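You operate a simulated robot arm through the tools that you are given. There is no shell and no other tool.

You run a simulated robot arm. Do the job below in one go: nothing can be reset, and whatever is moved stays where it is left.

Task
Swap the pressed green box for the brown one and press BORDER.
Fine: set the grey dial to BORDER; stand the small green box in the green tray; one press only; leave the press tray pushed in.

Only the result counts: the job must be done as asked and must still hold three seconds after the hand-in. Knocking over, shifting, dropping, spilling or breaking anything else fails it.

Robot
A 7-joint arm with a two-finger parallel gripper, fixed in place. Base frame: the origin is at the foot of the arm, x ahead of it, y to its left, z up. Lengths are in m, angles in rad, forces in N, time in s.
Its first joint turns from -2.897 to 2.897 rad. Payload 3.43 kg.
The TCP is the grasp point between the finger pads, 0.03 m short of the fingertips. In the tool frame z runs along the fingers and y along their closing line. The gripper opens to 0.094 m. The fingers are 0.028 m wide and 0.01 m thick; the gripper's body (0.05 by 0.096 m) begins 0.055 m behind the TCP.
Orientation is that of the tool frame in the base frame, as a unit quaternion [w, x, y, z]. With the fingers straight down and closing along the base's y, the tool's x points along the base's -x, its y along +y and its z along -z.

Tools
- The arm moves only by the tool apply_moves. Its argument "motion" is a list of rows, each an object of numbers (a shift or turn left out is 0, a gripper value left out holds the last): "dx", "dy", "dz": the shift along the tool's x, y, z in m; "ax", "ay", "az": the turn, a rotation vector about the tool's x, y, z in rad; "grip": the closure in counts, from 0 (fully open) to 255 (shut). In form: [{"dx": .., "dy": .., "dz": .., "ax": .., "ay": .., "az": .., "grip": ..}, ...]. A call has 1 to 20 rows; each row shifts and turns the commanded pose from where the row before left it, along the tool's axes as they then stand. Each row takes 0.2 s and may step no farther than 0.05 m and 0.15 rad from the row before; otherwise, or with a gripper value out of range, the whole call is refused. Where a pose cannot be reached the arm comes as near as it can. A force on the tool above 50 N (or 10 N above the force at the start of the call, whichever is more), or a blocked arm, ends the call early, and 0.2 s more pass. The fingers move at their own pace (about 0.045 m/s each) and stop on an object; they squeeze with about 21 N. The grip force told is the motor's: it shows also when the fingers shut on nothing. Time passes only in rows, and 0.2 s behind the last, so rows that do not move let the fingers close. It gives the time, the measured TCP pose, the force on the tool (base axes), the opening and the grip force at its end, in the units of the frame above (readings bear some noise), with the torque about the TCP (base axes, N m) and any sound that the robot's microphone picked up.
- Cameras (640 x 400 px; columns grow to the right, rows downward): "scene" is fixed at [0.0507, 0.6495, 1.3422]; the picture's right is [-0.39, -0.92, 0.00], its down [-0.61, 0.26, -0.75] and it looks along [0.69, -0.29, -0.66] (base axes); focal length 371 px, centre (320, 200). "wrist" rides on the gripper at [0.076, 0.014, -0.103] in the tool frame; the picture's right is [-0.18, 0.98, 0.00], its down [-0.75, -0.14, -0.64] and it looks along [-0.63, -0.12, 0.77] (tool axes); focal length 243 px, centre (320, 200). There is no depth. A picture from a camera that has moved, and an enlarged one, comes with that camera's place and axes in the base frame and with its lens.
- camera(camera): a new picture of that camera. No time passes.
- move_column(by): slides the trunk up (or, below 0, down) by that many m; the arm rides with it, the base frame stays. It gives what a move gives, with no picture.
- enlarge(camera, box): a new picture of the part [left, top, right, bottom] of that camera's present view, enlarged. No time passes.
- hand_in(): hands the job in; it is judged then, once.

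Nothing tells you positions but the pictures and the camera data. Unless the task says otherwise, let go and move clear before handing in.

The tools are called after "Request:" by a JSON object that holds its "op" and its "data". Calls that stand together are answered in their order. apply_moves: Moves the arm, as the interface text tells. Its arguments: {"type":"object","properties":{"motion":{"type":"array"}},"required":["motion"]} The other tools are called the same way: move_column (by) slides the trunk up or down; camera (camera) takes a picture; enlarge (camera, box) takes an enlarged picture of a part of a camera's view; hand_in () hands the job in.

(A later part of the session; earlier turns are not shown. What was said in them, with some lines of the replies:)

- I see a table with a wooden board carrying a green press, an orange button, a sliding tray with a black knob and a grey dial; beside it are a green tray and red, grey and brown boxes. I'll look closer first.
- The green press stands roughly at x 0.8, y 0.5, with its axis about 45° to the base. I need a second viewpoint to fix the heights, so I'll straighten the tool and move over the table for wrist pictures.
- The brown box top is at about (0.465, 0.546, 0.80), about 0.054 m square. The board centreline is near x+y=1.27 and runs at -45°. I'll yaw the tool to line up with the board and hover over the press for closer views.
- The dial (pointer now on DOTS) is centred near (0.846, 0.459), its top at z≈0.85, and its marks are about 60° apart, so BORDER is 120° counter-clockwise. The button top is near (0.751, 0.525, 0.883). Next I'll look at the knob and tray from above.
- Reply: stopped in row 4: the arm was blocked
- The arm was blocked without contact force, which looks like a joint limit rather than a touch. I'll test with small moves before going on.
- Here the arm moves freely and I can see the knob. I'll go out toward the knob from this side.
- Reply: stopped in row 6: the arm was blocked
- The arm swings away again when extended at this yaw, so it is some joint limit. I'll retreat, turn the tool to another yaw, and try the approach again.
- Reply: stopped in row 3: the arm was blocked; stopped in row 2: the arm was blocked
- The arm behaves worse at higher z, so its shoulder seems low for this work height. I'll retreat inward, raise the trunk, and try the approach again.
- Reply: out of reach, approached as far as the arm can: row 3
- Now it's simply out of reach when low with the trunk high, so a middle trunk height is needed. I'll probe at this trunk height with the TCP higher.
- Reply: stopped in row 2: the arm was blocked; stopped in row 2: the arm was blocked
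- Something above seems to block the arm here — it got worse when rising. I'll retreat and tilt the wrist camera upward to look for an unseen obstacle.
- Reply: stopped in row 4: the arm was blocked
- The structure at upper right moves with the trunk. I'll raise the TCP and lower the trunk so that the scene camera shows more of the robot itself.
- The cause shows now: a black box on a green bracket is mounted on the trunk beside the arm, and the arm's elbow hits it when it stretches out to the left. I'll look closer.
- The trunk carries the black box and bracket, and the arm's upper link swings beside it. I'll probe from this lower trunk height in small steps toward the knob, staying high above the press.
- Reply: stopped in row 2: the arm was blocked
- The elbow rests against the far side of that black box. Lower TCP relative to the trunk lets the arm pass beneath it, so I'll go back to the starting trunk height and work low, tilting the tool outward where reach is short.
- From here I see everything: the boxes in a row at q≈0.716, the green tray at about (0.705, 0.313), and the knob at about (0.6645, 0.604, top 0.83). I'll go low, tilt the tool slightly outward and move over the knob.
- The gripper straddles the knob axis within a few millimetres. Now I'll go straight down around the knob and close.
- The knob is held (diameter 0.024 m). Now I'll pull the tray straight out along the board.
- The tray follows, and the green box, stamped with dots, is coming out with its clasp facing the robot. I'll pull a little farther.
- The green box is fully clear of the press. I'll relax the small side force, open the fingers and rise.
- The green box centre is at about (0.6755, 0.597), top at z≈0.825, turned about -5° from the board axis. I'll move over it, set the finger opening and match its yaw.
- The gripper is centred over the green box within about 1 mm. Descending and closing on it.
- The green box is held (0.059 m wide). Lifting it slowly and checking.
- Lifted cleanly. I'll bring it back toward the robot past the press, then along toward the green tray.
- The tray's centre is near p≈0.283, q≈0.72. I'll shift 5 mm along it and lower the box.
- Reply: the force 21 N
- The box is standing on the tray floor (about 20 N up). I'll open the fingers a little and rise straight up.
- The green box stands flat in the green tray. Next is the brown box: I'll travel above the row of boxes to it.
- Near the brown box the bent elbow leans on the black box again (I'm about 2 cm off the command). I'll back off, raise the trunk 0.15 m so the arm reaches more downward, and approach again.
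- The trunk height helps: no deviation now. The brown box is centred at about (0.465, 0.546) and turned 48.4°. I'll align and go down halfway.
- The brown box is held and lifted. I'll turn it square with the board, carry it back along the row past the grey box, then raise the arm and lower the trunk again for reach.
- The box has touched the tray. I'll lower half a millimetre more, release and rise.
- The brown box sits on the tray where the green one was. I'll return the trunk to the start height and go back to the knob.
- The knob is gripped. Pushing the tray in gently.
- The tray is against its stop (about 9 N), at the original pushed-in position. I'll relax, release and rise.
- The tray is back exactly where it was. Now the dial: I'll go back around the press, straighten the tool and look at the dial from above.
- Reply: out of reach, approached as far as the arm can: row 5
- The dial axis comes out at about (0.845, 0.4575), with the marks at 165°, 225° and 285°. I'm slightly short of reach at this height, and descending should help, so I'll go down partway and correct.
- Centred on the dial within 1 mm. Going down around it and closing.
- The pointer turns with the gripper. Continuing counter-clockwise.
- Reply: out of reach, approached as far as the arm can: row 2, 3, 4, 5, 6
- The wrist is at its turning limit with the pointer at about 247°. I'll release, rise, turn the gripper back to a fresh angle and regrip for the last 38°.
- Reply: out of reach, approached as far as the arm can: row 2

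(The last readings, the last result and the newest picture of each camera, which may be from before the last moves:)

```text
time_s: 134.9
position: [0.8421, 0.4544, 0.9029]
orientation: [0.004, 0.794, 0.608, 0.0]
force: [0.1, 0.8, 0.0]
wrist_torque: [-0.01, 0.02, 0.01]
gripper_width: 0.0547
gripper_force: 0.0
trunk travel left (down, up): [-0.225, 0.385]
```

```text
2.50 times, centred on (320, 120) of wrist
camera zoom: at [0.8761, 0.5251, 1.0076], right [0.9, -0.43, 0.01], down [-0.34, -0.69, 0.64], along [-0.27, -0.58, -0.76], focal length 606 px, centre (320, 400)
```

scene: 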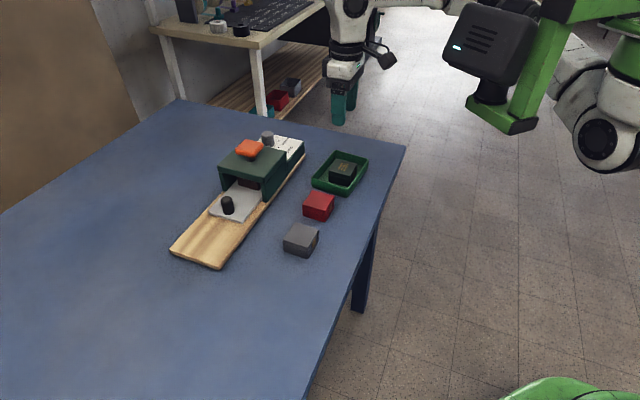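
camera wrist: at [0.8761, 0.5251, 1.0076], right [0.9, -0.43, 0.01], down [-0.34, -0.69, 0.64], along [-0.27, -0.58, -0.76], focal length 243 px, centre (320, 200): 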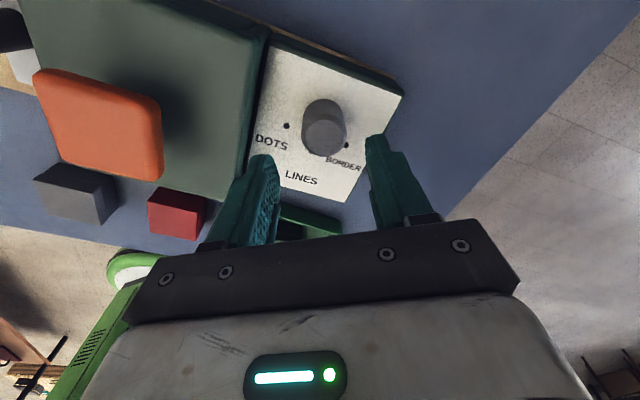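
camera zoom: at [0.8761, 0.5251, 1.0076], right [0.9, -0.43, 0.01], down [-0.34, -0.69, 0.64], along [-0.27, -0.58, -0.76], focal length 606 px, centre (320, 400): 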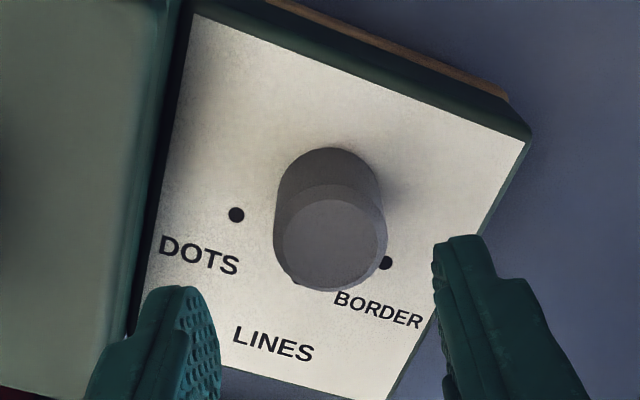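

Request:
{"op": "apply_moves", "data": {"motion": [{"dz": 0.015}, {"dx": 0.0039, "dy": 0.003}, {}]}}

Request:
{"op": "enlarge", "data": {"camera": "wrist", "box": [240, 40, 400, 200]}}

```text
time_s: 135.7
position: [0.8465, 0.4561, 0.8882]
orientation: [0.005, 0.793, 0.609, 0.0]
force: [0.4, 0.3, -0.1]
wrist_torque: [-0.02, -0.01, -0.03]
gripper_width: 0.055
gripper_force: 0.2
trunk travel left (down, up): [-0.225, 0.385]
```

```text
2.50 times, centred on (320, 120) of wrist
camera zoom: at [0.8798, 0.5284, 0.9922], right [0.9, -0.43, 0.01], down [-0.33, -0.69, 0.65], along [-0.27, -0.58, -0.76], focal length 606 px, centre (320, 400)
```

zoom: 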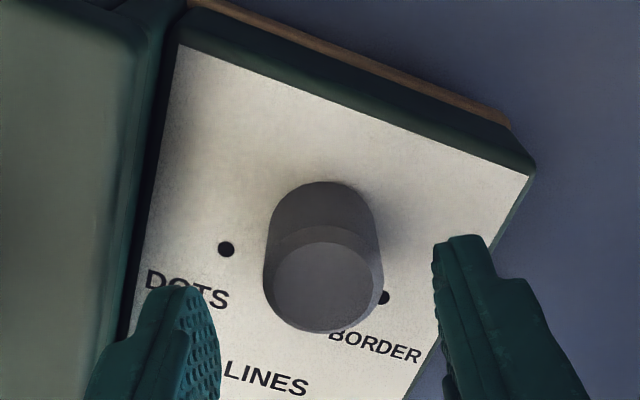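

Request:
{"op": "apply_moves", "data": {"motion": [{"dz": 0.017}, {"dz": 0.017}, {}]}}

Request:
{"op": "camera", "data": {"camera": "wrist"}}

Request:
{"op": "apply_moves", "data": {"motion": [{"grip": 155}, {"grip": 180}, {"grip": 255}, {}]}}

```text
time_s: 136.5
position: [0.8472, 0.4571, 0.8555]
orientation: [0.004, 0.794, 0.608, 0.0]
force: [0.1, 0.2, 0.1]
wrist_torque: [0.02, 0.0, -0.02]
gripper_width: 0.0548
gripper_force: 0.1
trunk travel left (down, up): [-0.225, 0.385]
```

```text
taken
camera wrist: at [0.8807, 0.5283, 0.959], right [0.9, -0.43, 0.01], down [-0.34, -0.69, 0.64], along [-0.27, -0.58, -0.76], focal length 243 px, centre (320, 200)
```

wrist: 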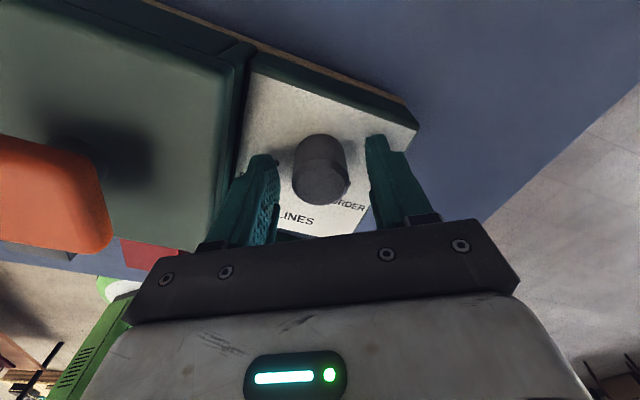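

```text
time_s: 137.5
position: [0.8474, 0.4567, 0.856]
orientation: [0.005, 0.793, 0.609, 0.0]
force: [2.2, -0.2, 0.2]
wrist_torque: [0.14, 0.44, 0.02]
gripper_width: 0.0318
gripper_force: 20.7
trunk travel left (down, up): [-0.225, 0.385]
```

Request:
{"op": "apply_moves", "data": {"motion": [{"az": -0.13}, {"az": -0.14}, {"az": -0.14}, {"az": -0.14}, {"az": -0.13}, {}]}}

Request:
{"op": "camera", "data": {"camera": "wrist"}}

Request:
{"op": "enlarge", "data": {"camera": "scene", "box": [240, 100, 320, 160]}}

```text
time_s: 138.9
position: [0.8469, 0.4555, 0.8549]
orientation: [0.004, 0.544, 0.839, -0.002]
force: [-3.3, -0.3, 1.5]
wrist_torque: [-0.16, 0.2, -0.07]
gripper_width: 0.0317
gripper_force: 20.2
trunk travel left (down, up): [-0.225, 0.385]
```

```text
taken
camera wrist: at [0.8283, 0.5335, 0.9586], right [0.97, 0.23, 0.0], down [0.18, -0.74, 0.65], along [0.15, -0.63, -0.76], focal length 243 px, centre (320, 200)
```

wrist: 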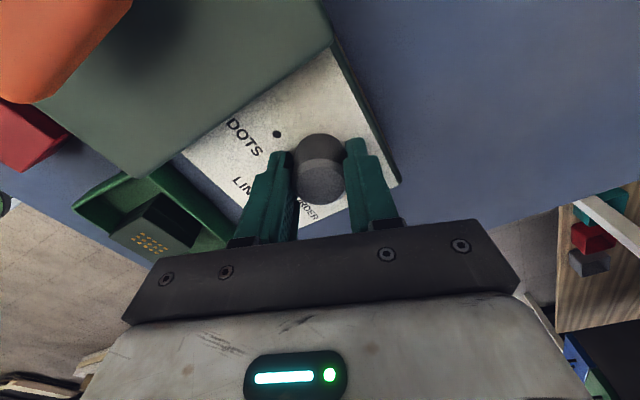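

```text
6.67 times, centred on (280, 130) of scene
camera zoom: at [0.0507, 0.6495, 1.3422], right [-0.39, -0.92, 0.0], down [-0.61, 0.26, -0.75], along [0.69, -0.29, -0.66], focal length 2471 px, centre (587, 667)
```

zoom: 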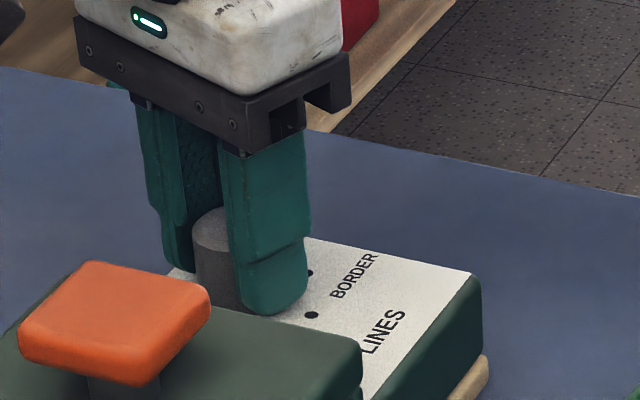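

Request:
{"op": "apply_moves", "data": {"motion": [{"grip": 200}, {"grip": 106}, {}, {}, {"dz": -0.02}, {"dz": -0.02}, {}]}}

Request:
{"op": "enlarge", "data": {"camera": "scene", "box": [240, 100, 320, 160]}}

Request:
{"op": "enlarge", "data": {"camera": "wrist", "box": [220, 40, 420, 200]}}

```text
time_s: 140.5
position: [0.8456, 0.4558, 0.8938]
orientation: [0.003, 0.545, 0.838, -0.002]
force: [-0.5, 0.6, 0.6]
wrist_torque: [0.01, 0.03, 0.03]
gripper_width: 0.0548
gripper_force: 0.0
trunk travel left (down, up): [-0.225, 0.385]
```

```text
6.67 times, centred on (280, 130) of scene
camera zoom: at [0.0507, 0.6495, 1.3422], right [-0.39, -0.92, 0.0], down [-0.61, 0.26, -0.75], along [0.69, -0.29, -0.66], focal length 2471 px, centre (587, 667)
```

zoom: 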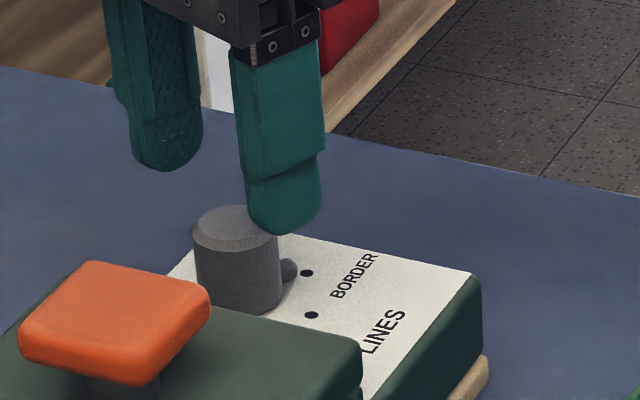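

```text
2.50 times, centred on (320, 120) of wrist
camera zoom: at [0.8279, 0.5336, 0.9987], right [0.97, 0.23, 0.0], down [0.17, -0.74, 0.65], along [0.15, -0.63, -0.76], focal length 606 px, centre (320, 400)
```

zoom: 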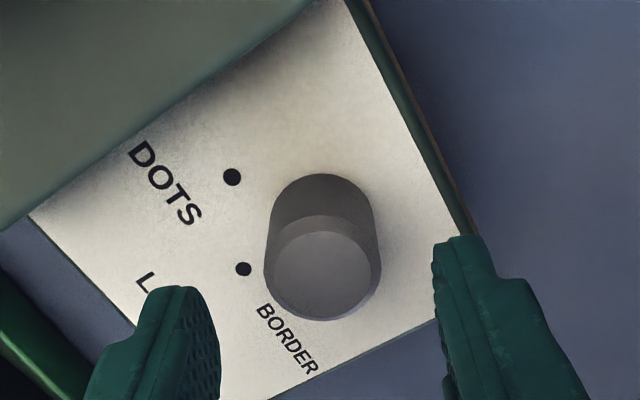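

The pointer seems to aim at BORDER; I'll turn the wrist so its camera can see the pointer and verify.

Request:
{"op": "apply_moves", "data": {"motion": [{"az": -0.148}, {"az": -0.148}, {"az": -0.148}, {"az": -0.148}, {"az": -0.148}, {"az": -0.148}, {"az": -0.148}, {"az": -0.148}, {"az": -0.148}, {"az": -0.148}, {}]}}

Request:
{"op": "camera", "data": {"camera": "wrist"}}

Request:
{"op": "enlarge", "data": {"camera": "wrist", "box": [240, 40, 400, 200]}}

```text
time_s: 142.9
position: [0.8463, 0.4572, 0.8945]
orientation: [0.002, -0.164, 0.987, -0.004]
force: [0.1, 0.4, 0.3]
wrist_torque: [0.01, -0.01, -0.01]
gripper_width: 0.0547
gripper_force: 0.1
trunk travel left (down, up): [-0.225, 0.385]
```

```text
taken
camera wrist: at [0.7696, 0.4474, 0.9986], right [-0.14, 0.99, -0.01], down [0.76, 0.11, 0.65], along [0.64, 0.09, -0.76], focal length 243 px, centre (320, 200)
```

wrist: 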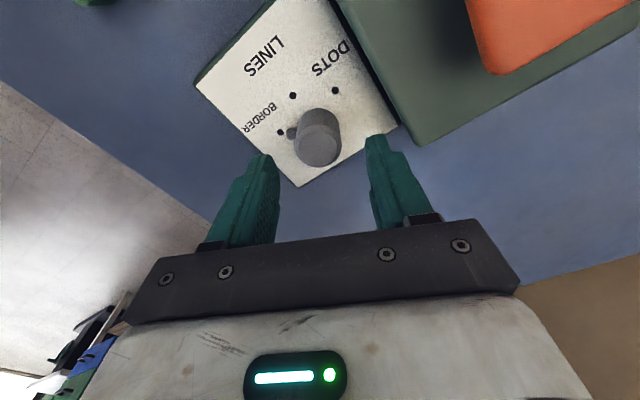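

```text
2.50 times, centred on (320, 120) of wrist
camera zoom: at [0.7696, 0.4474, 0.9986], right [-0.14, 0.99, -0.01], down [0.76, 0.11, 0.65], along [0.64, 0.09, -0.76], focal length 606 px, centre (320, 400)
```

zoom: 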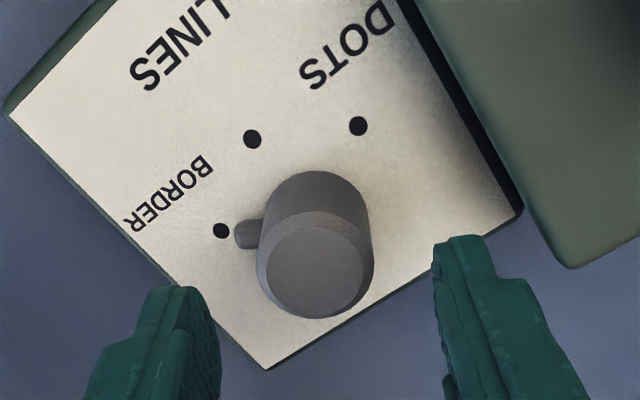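

The pointer is on the BORDER dot (within about 2°). Next: close the fingers, rise and move above the orange button.

Request:
{"op": "apply_moves", "data": {"motion": [{"dz": -0.028}, {"dz": -0.028, "grip": 255}, {}, {"dx": 0.0226, "dy": 0.0317}, {"dx": 0.0226, "dy": 0.0317}, {"dx": 0.0226, "dy": 0.0317}, {}]}}

Request:
{"op": "camera", "data": {"camera": "wrist"}}

Request:
{"op": "enlarge", "data": {"camera": "scene", "box": [190, 80, 330, 180]}}

```text
time_s: 144.5
position: [0.7511, 0.5255, 0.9492]
orientation: [0.003, -0.163, 0.987, -0.003]
force: [0.0, -0.5, 0.4]
wrist_torque: [-0.04, 0.01, 0.0]
gripper_width: 0.0
gripper_force: 21.6
trunk travel left (down, up): [-0.225, 0.385]
```

```text
taken
camera wrist: at [0.6747, 0.5171, 1.0533], right [-0.14, 0.99, -0.01], down [0.76, 0.11, 0.65], along [0.64, 0.09, -0.76], focal length 243 px, centre (320, 200)
```

wrist: 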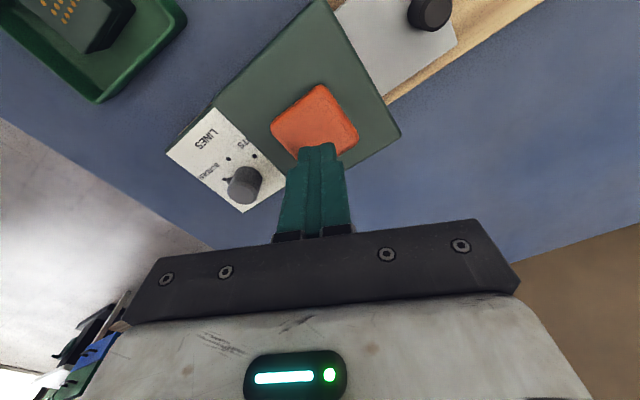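

```text
4.00 times, centred on (260, 130) of scene
camera zoom: at [0.0507, 0.6495, 1.3422], right [-0.39, -0.92, 0.0], down [-0.61, 0.26, -0.75], along [0.69, -0.29, -0.66], focal length 1483 px, centre (560, 480)
```

zoom: 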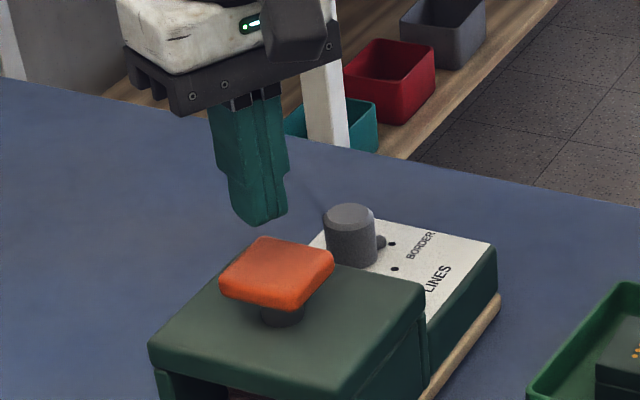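

Request:
{"op": "apply_moves", "data": {"motion": [{"dx": 0.0025, "dy": -0.0012}, {"dz": 0.014}, {"dz": 0.012}, {}]}}

Request:
{"op": "enlarge", "data": {"camera": "scene", "box": [190, 80, 330, 180]}}

```text
time_s: 145.5
position: [0.7499, 0.5225, 0.9228]
orientation: [0.002, -0.164, 0.986, -0.004]
force: [0.5, 1.1, -0.4]
wrist_torque: [0.02, -0.03, 0.0]
gripper_width: 0.0002
gripper_force: 21.4
trunk travel left (down, up): [-0.225, 0.385]
```

```text
4.00 times, centred on (260, 130) of scene
camera zoom: at [0.0507, 0.6495, 1.3422], right [-0.39, -0.92, 0.0], down [-0.61, 0.26, -0.75], along [0.69, -0.29, -0.66], focal length 1483 px, centre (560, 480)
```

zoom: 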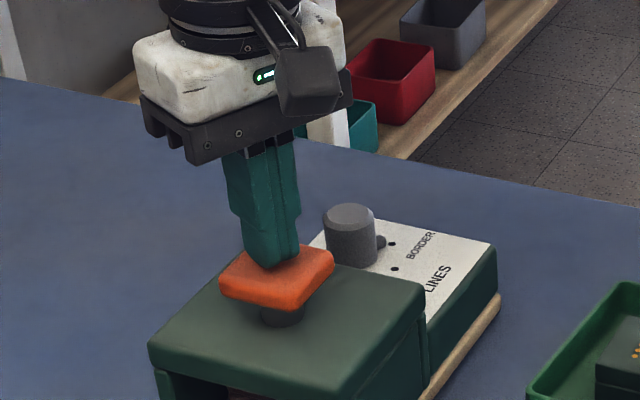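

The fingertips are just above the button's centre. Pressing down in small steps, listening for the click.

Request:
{"op": "apply_moves", "data": {"motion": [{"dz": 0.004}, {"dz": 0.004}, {"dz": 0.004}, {}]}}

```text
time_s: 146.5
position: [0.7498, 0.5232, 0.9122]
orientation: [0.002, -0.162, 0.987, -0.003]
force: [-0.2, 1.9, 8.1]
wrist_torque: [0.03, 0.06, -0.04]
gripper_width: 0.0
gripper_force: 20.9
trunk travel left (down, up): [-0.225, 0.385]
```

Request:
{"op": "apply_moves", "data": {"motion": [{"dz": 0.003}, {"dz": 0.003}, {"dz": 0.003}, {}]}}

```text
time_s: 147.5
position: [0.7499, 0.523, 0.9088]
orientation: [0.005, -0.163, 0.987, -0.001]
force: [3.2, 1.9, 45.4]
wrist_torque: [-0.1, 0.4, 0.06]
gripper_width: 0.0
gripper_force: 21.2
trunk travel left (down, up): [-0.225, 0.385]
heard: click
```

A click was heard: the press worked. Now I'll lift straight off without touching it again.

Request:
{"op": "apply_moves", "data": {"motion": [{"dz": -0.012}, {"dz": -0.02}, {"dz": -0.025}, {}]}}

Request:
{"op": "camera", "data": {"camera": "wrist"}}

Request:
{"op": "enlarge", "data": {"camera": "scene", "box": [170, 100, 330, 220]}}

```text
time_s: 148.5
position: [0.7504, 0.5229, 0.9591]
orientation: [0.002, -0.163, 0.987, -0.004]
force: [0.6, -1.3, 0.1]
wrist_torque: [0.01, -0.01, 0.01]
gripper_width: 0.0001
gripper_force: 21.0
trunk travel left (down, up): [-0.225, 0.385]
```

```text
taken
camera wrist: at [0.6725, 0.5143, 1.0627], right [-0.14, 0.99, -0.01], down [0.76, 0.11, 0.64], along [0.64, 0.09, -0.76], focal length 243 px, centre (320, 200)
```

wrist: 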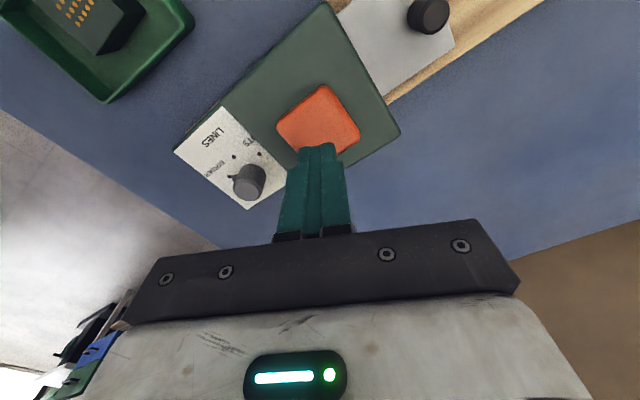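

```text
3.33 times, centred on (250, 160) of scene
camera zoom: at [0.0507, 0.6495, 1.3422], right [-0.39, -0.92, 0.0], down [-0.61, 0.26, -0.75], along [0.69, -0.29, -0.66], focal length 1236 px, centre (553, 333)
```

zoom: 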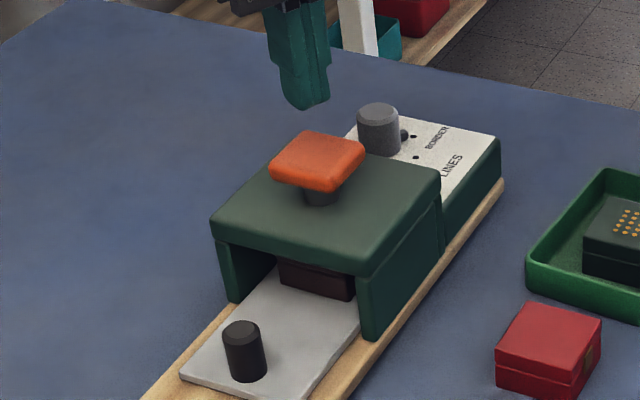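

Request:
{"op": "apply_moves", "data": {"motion": [{"dz": -0.02}, {"dx": 0.0381, "dy": -0.0187, "dz": -0.01}, {"dx": 0.0381, "dy": -0.0187, "dz": -0.01}, {"dx": 0.0381, "dy": -0.0187, "dz": -0.01}, {"dx": 0.0381, "dy": -0.0187, "dz": -0.01}, {}]}}

Request:
{"op": "camera", "data": {"camera": "scene"}}

Request:
{"op": "camera", "data": {"camera": "wrist"}}

Request:
{"op": "enlarge", "data": {"camera": "scene", "box": [190, 130, 290, 220]}}

Request:
{"op": "enlarge", "data": {"camera": "scene", "box": [250, 110, 330, 170]}}

```text
time_s: 149.9
position: [0.6277, 0.4031, 1.0212]
orientation: [0.002, -0.162, 0.987, -0.004]
force: [0.2, -0.6, -0.1]
wrist_torque: [0.01, 0.05, 0.02]
gripper_width: 0.0002
gripper_force: 20.8
trunk travel left (down, up): [-0.225, 0.385]
```

```text
taken
```

scene: 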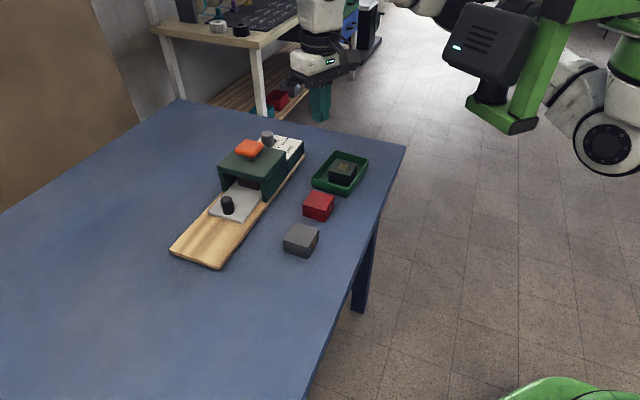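

```text
taken
camera wrist: at [0.5511, 0.394, 1.1243], right [-0.14, 0.99, -0.01], down [0.76, 0.11, 0.65], along [0.64, 0.09, -0.76], focal length 243 px, centre (320, 200)
```

wrist: 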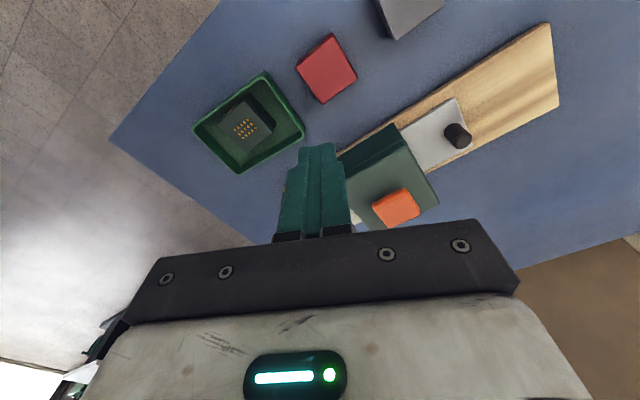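

```text
4.44 times, centred on (240, 175) of scene
camera zoom: at [0.0507, 0.6495, 1.3422], right [-0.39, -0.92, 0.0], down [-0.61, 0.26, -0.75], along [0.69, -0.29, -0.66], focal length 1647 px, centre (676, 311)
```

zoom: 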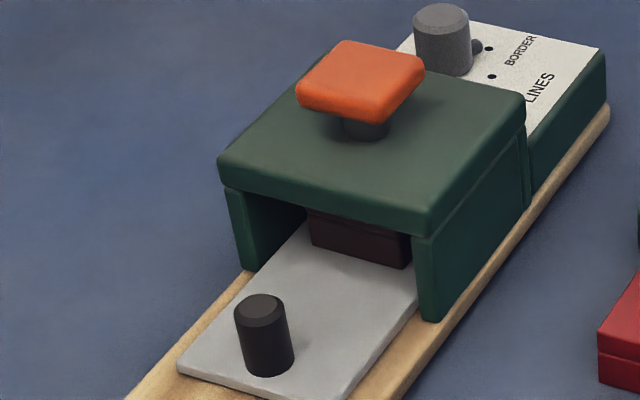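

```text
6.67 times, centred on (290, 140) of scene
camera zoom: at [0.0507, 0.6495, 1.3422], right [-0.39, -0.92, 0.0], down [-0.61, 0.26, -0.75], along [0.69, -0.29, -0.66], focal length 2471 px, centre (520, 600)
```

zoom: 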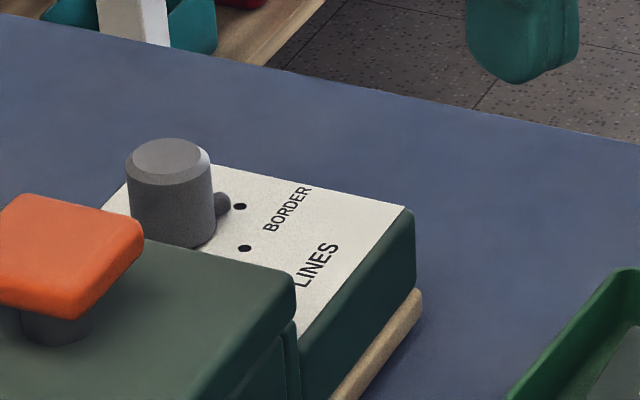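

The end state, as the pictures show it:
- **Brown box:** it sits in the press with the tray pushed fully in.
- **Dial:** it points at BORDER.
- **Press:** the single press gave its click. The stamp itself is hidden under the press, so I have not seen it.
- **Green box:** it stands flat in the green tray.
- **Other boxes:** the red and grey boxes are untouched.

The arm is clear, so I'm handing in.

Request:
{"op": "hand_in", "data": {}}

```text
The job is handed in.
```

I swapped the boxes and pressed BORDER once. The robot's microphone heard one click at about 45 N. I couldn't see the stamp itself, because it is hidden under the press.

- **Brown box:** it is in the press where the green one was, and the tray is pushed in to its stop.
- **Dial:** the pointer is on the BORDER dot, within about 2° by the wrist camera.
- **Green box:** it stands flat in the green tray.
- **Everything else:** the red and grey boxes were not touched. The arm let go and moved clear before the hand-in.

On the way, the arm's elbow pressed several times against the black box on the trunk bracket, before I worked out which trunk heights avoided it. It looked undisturbed in the later pictures.
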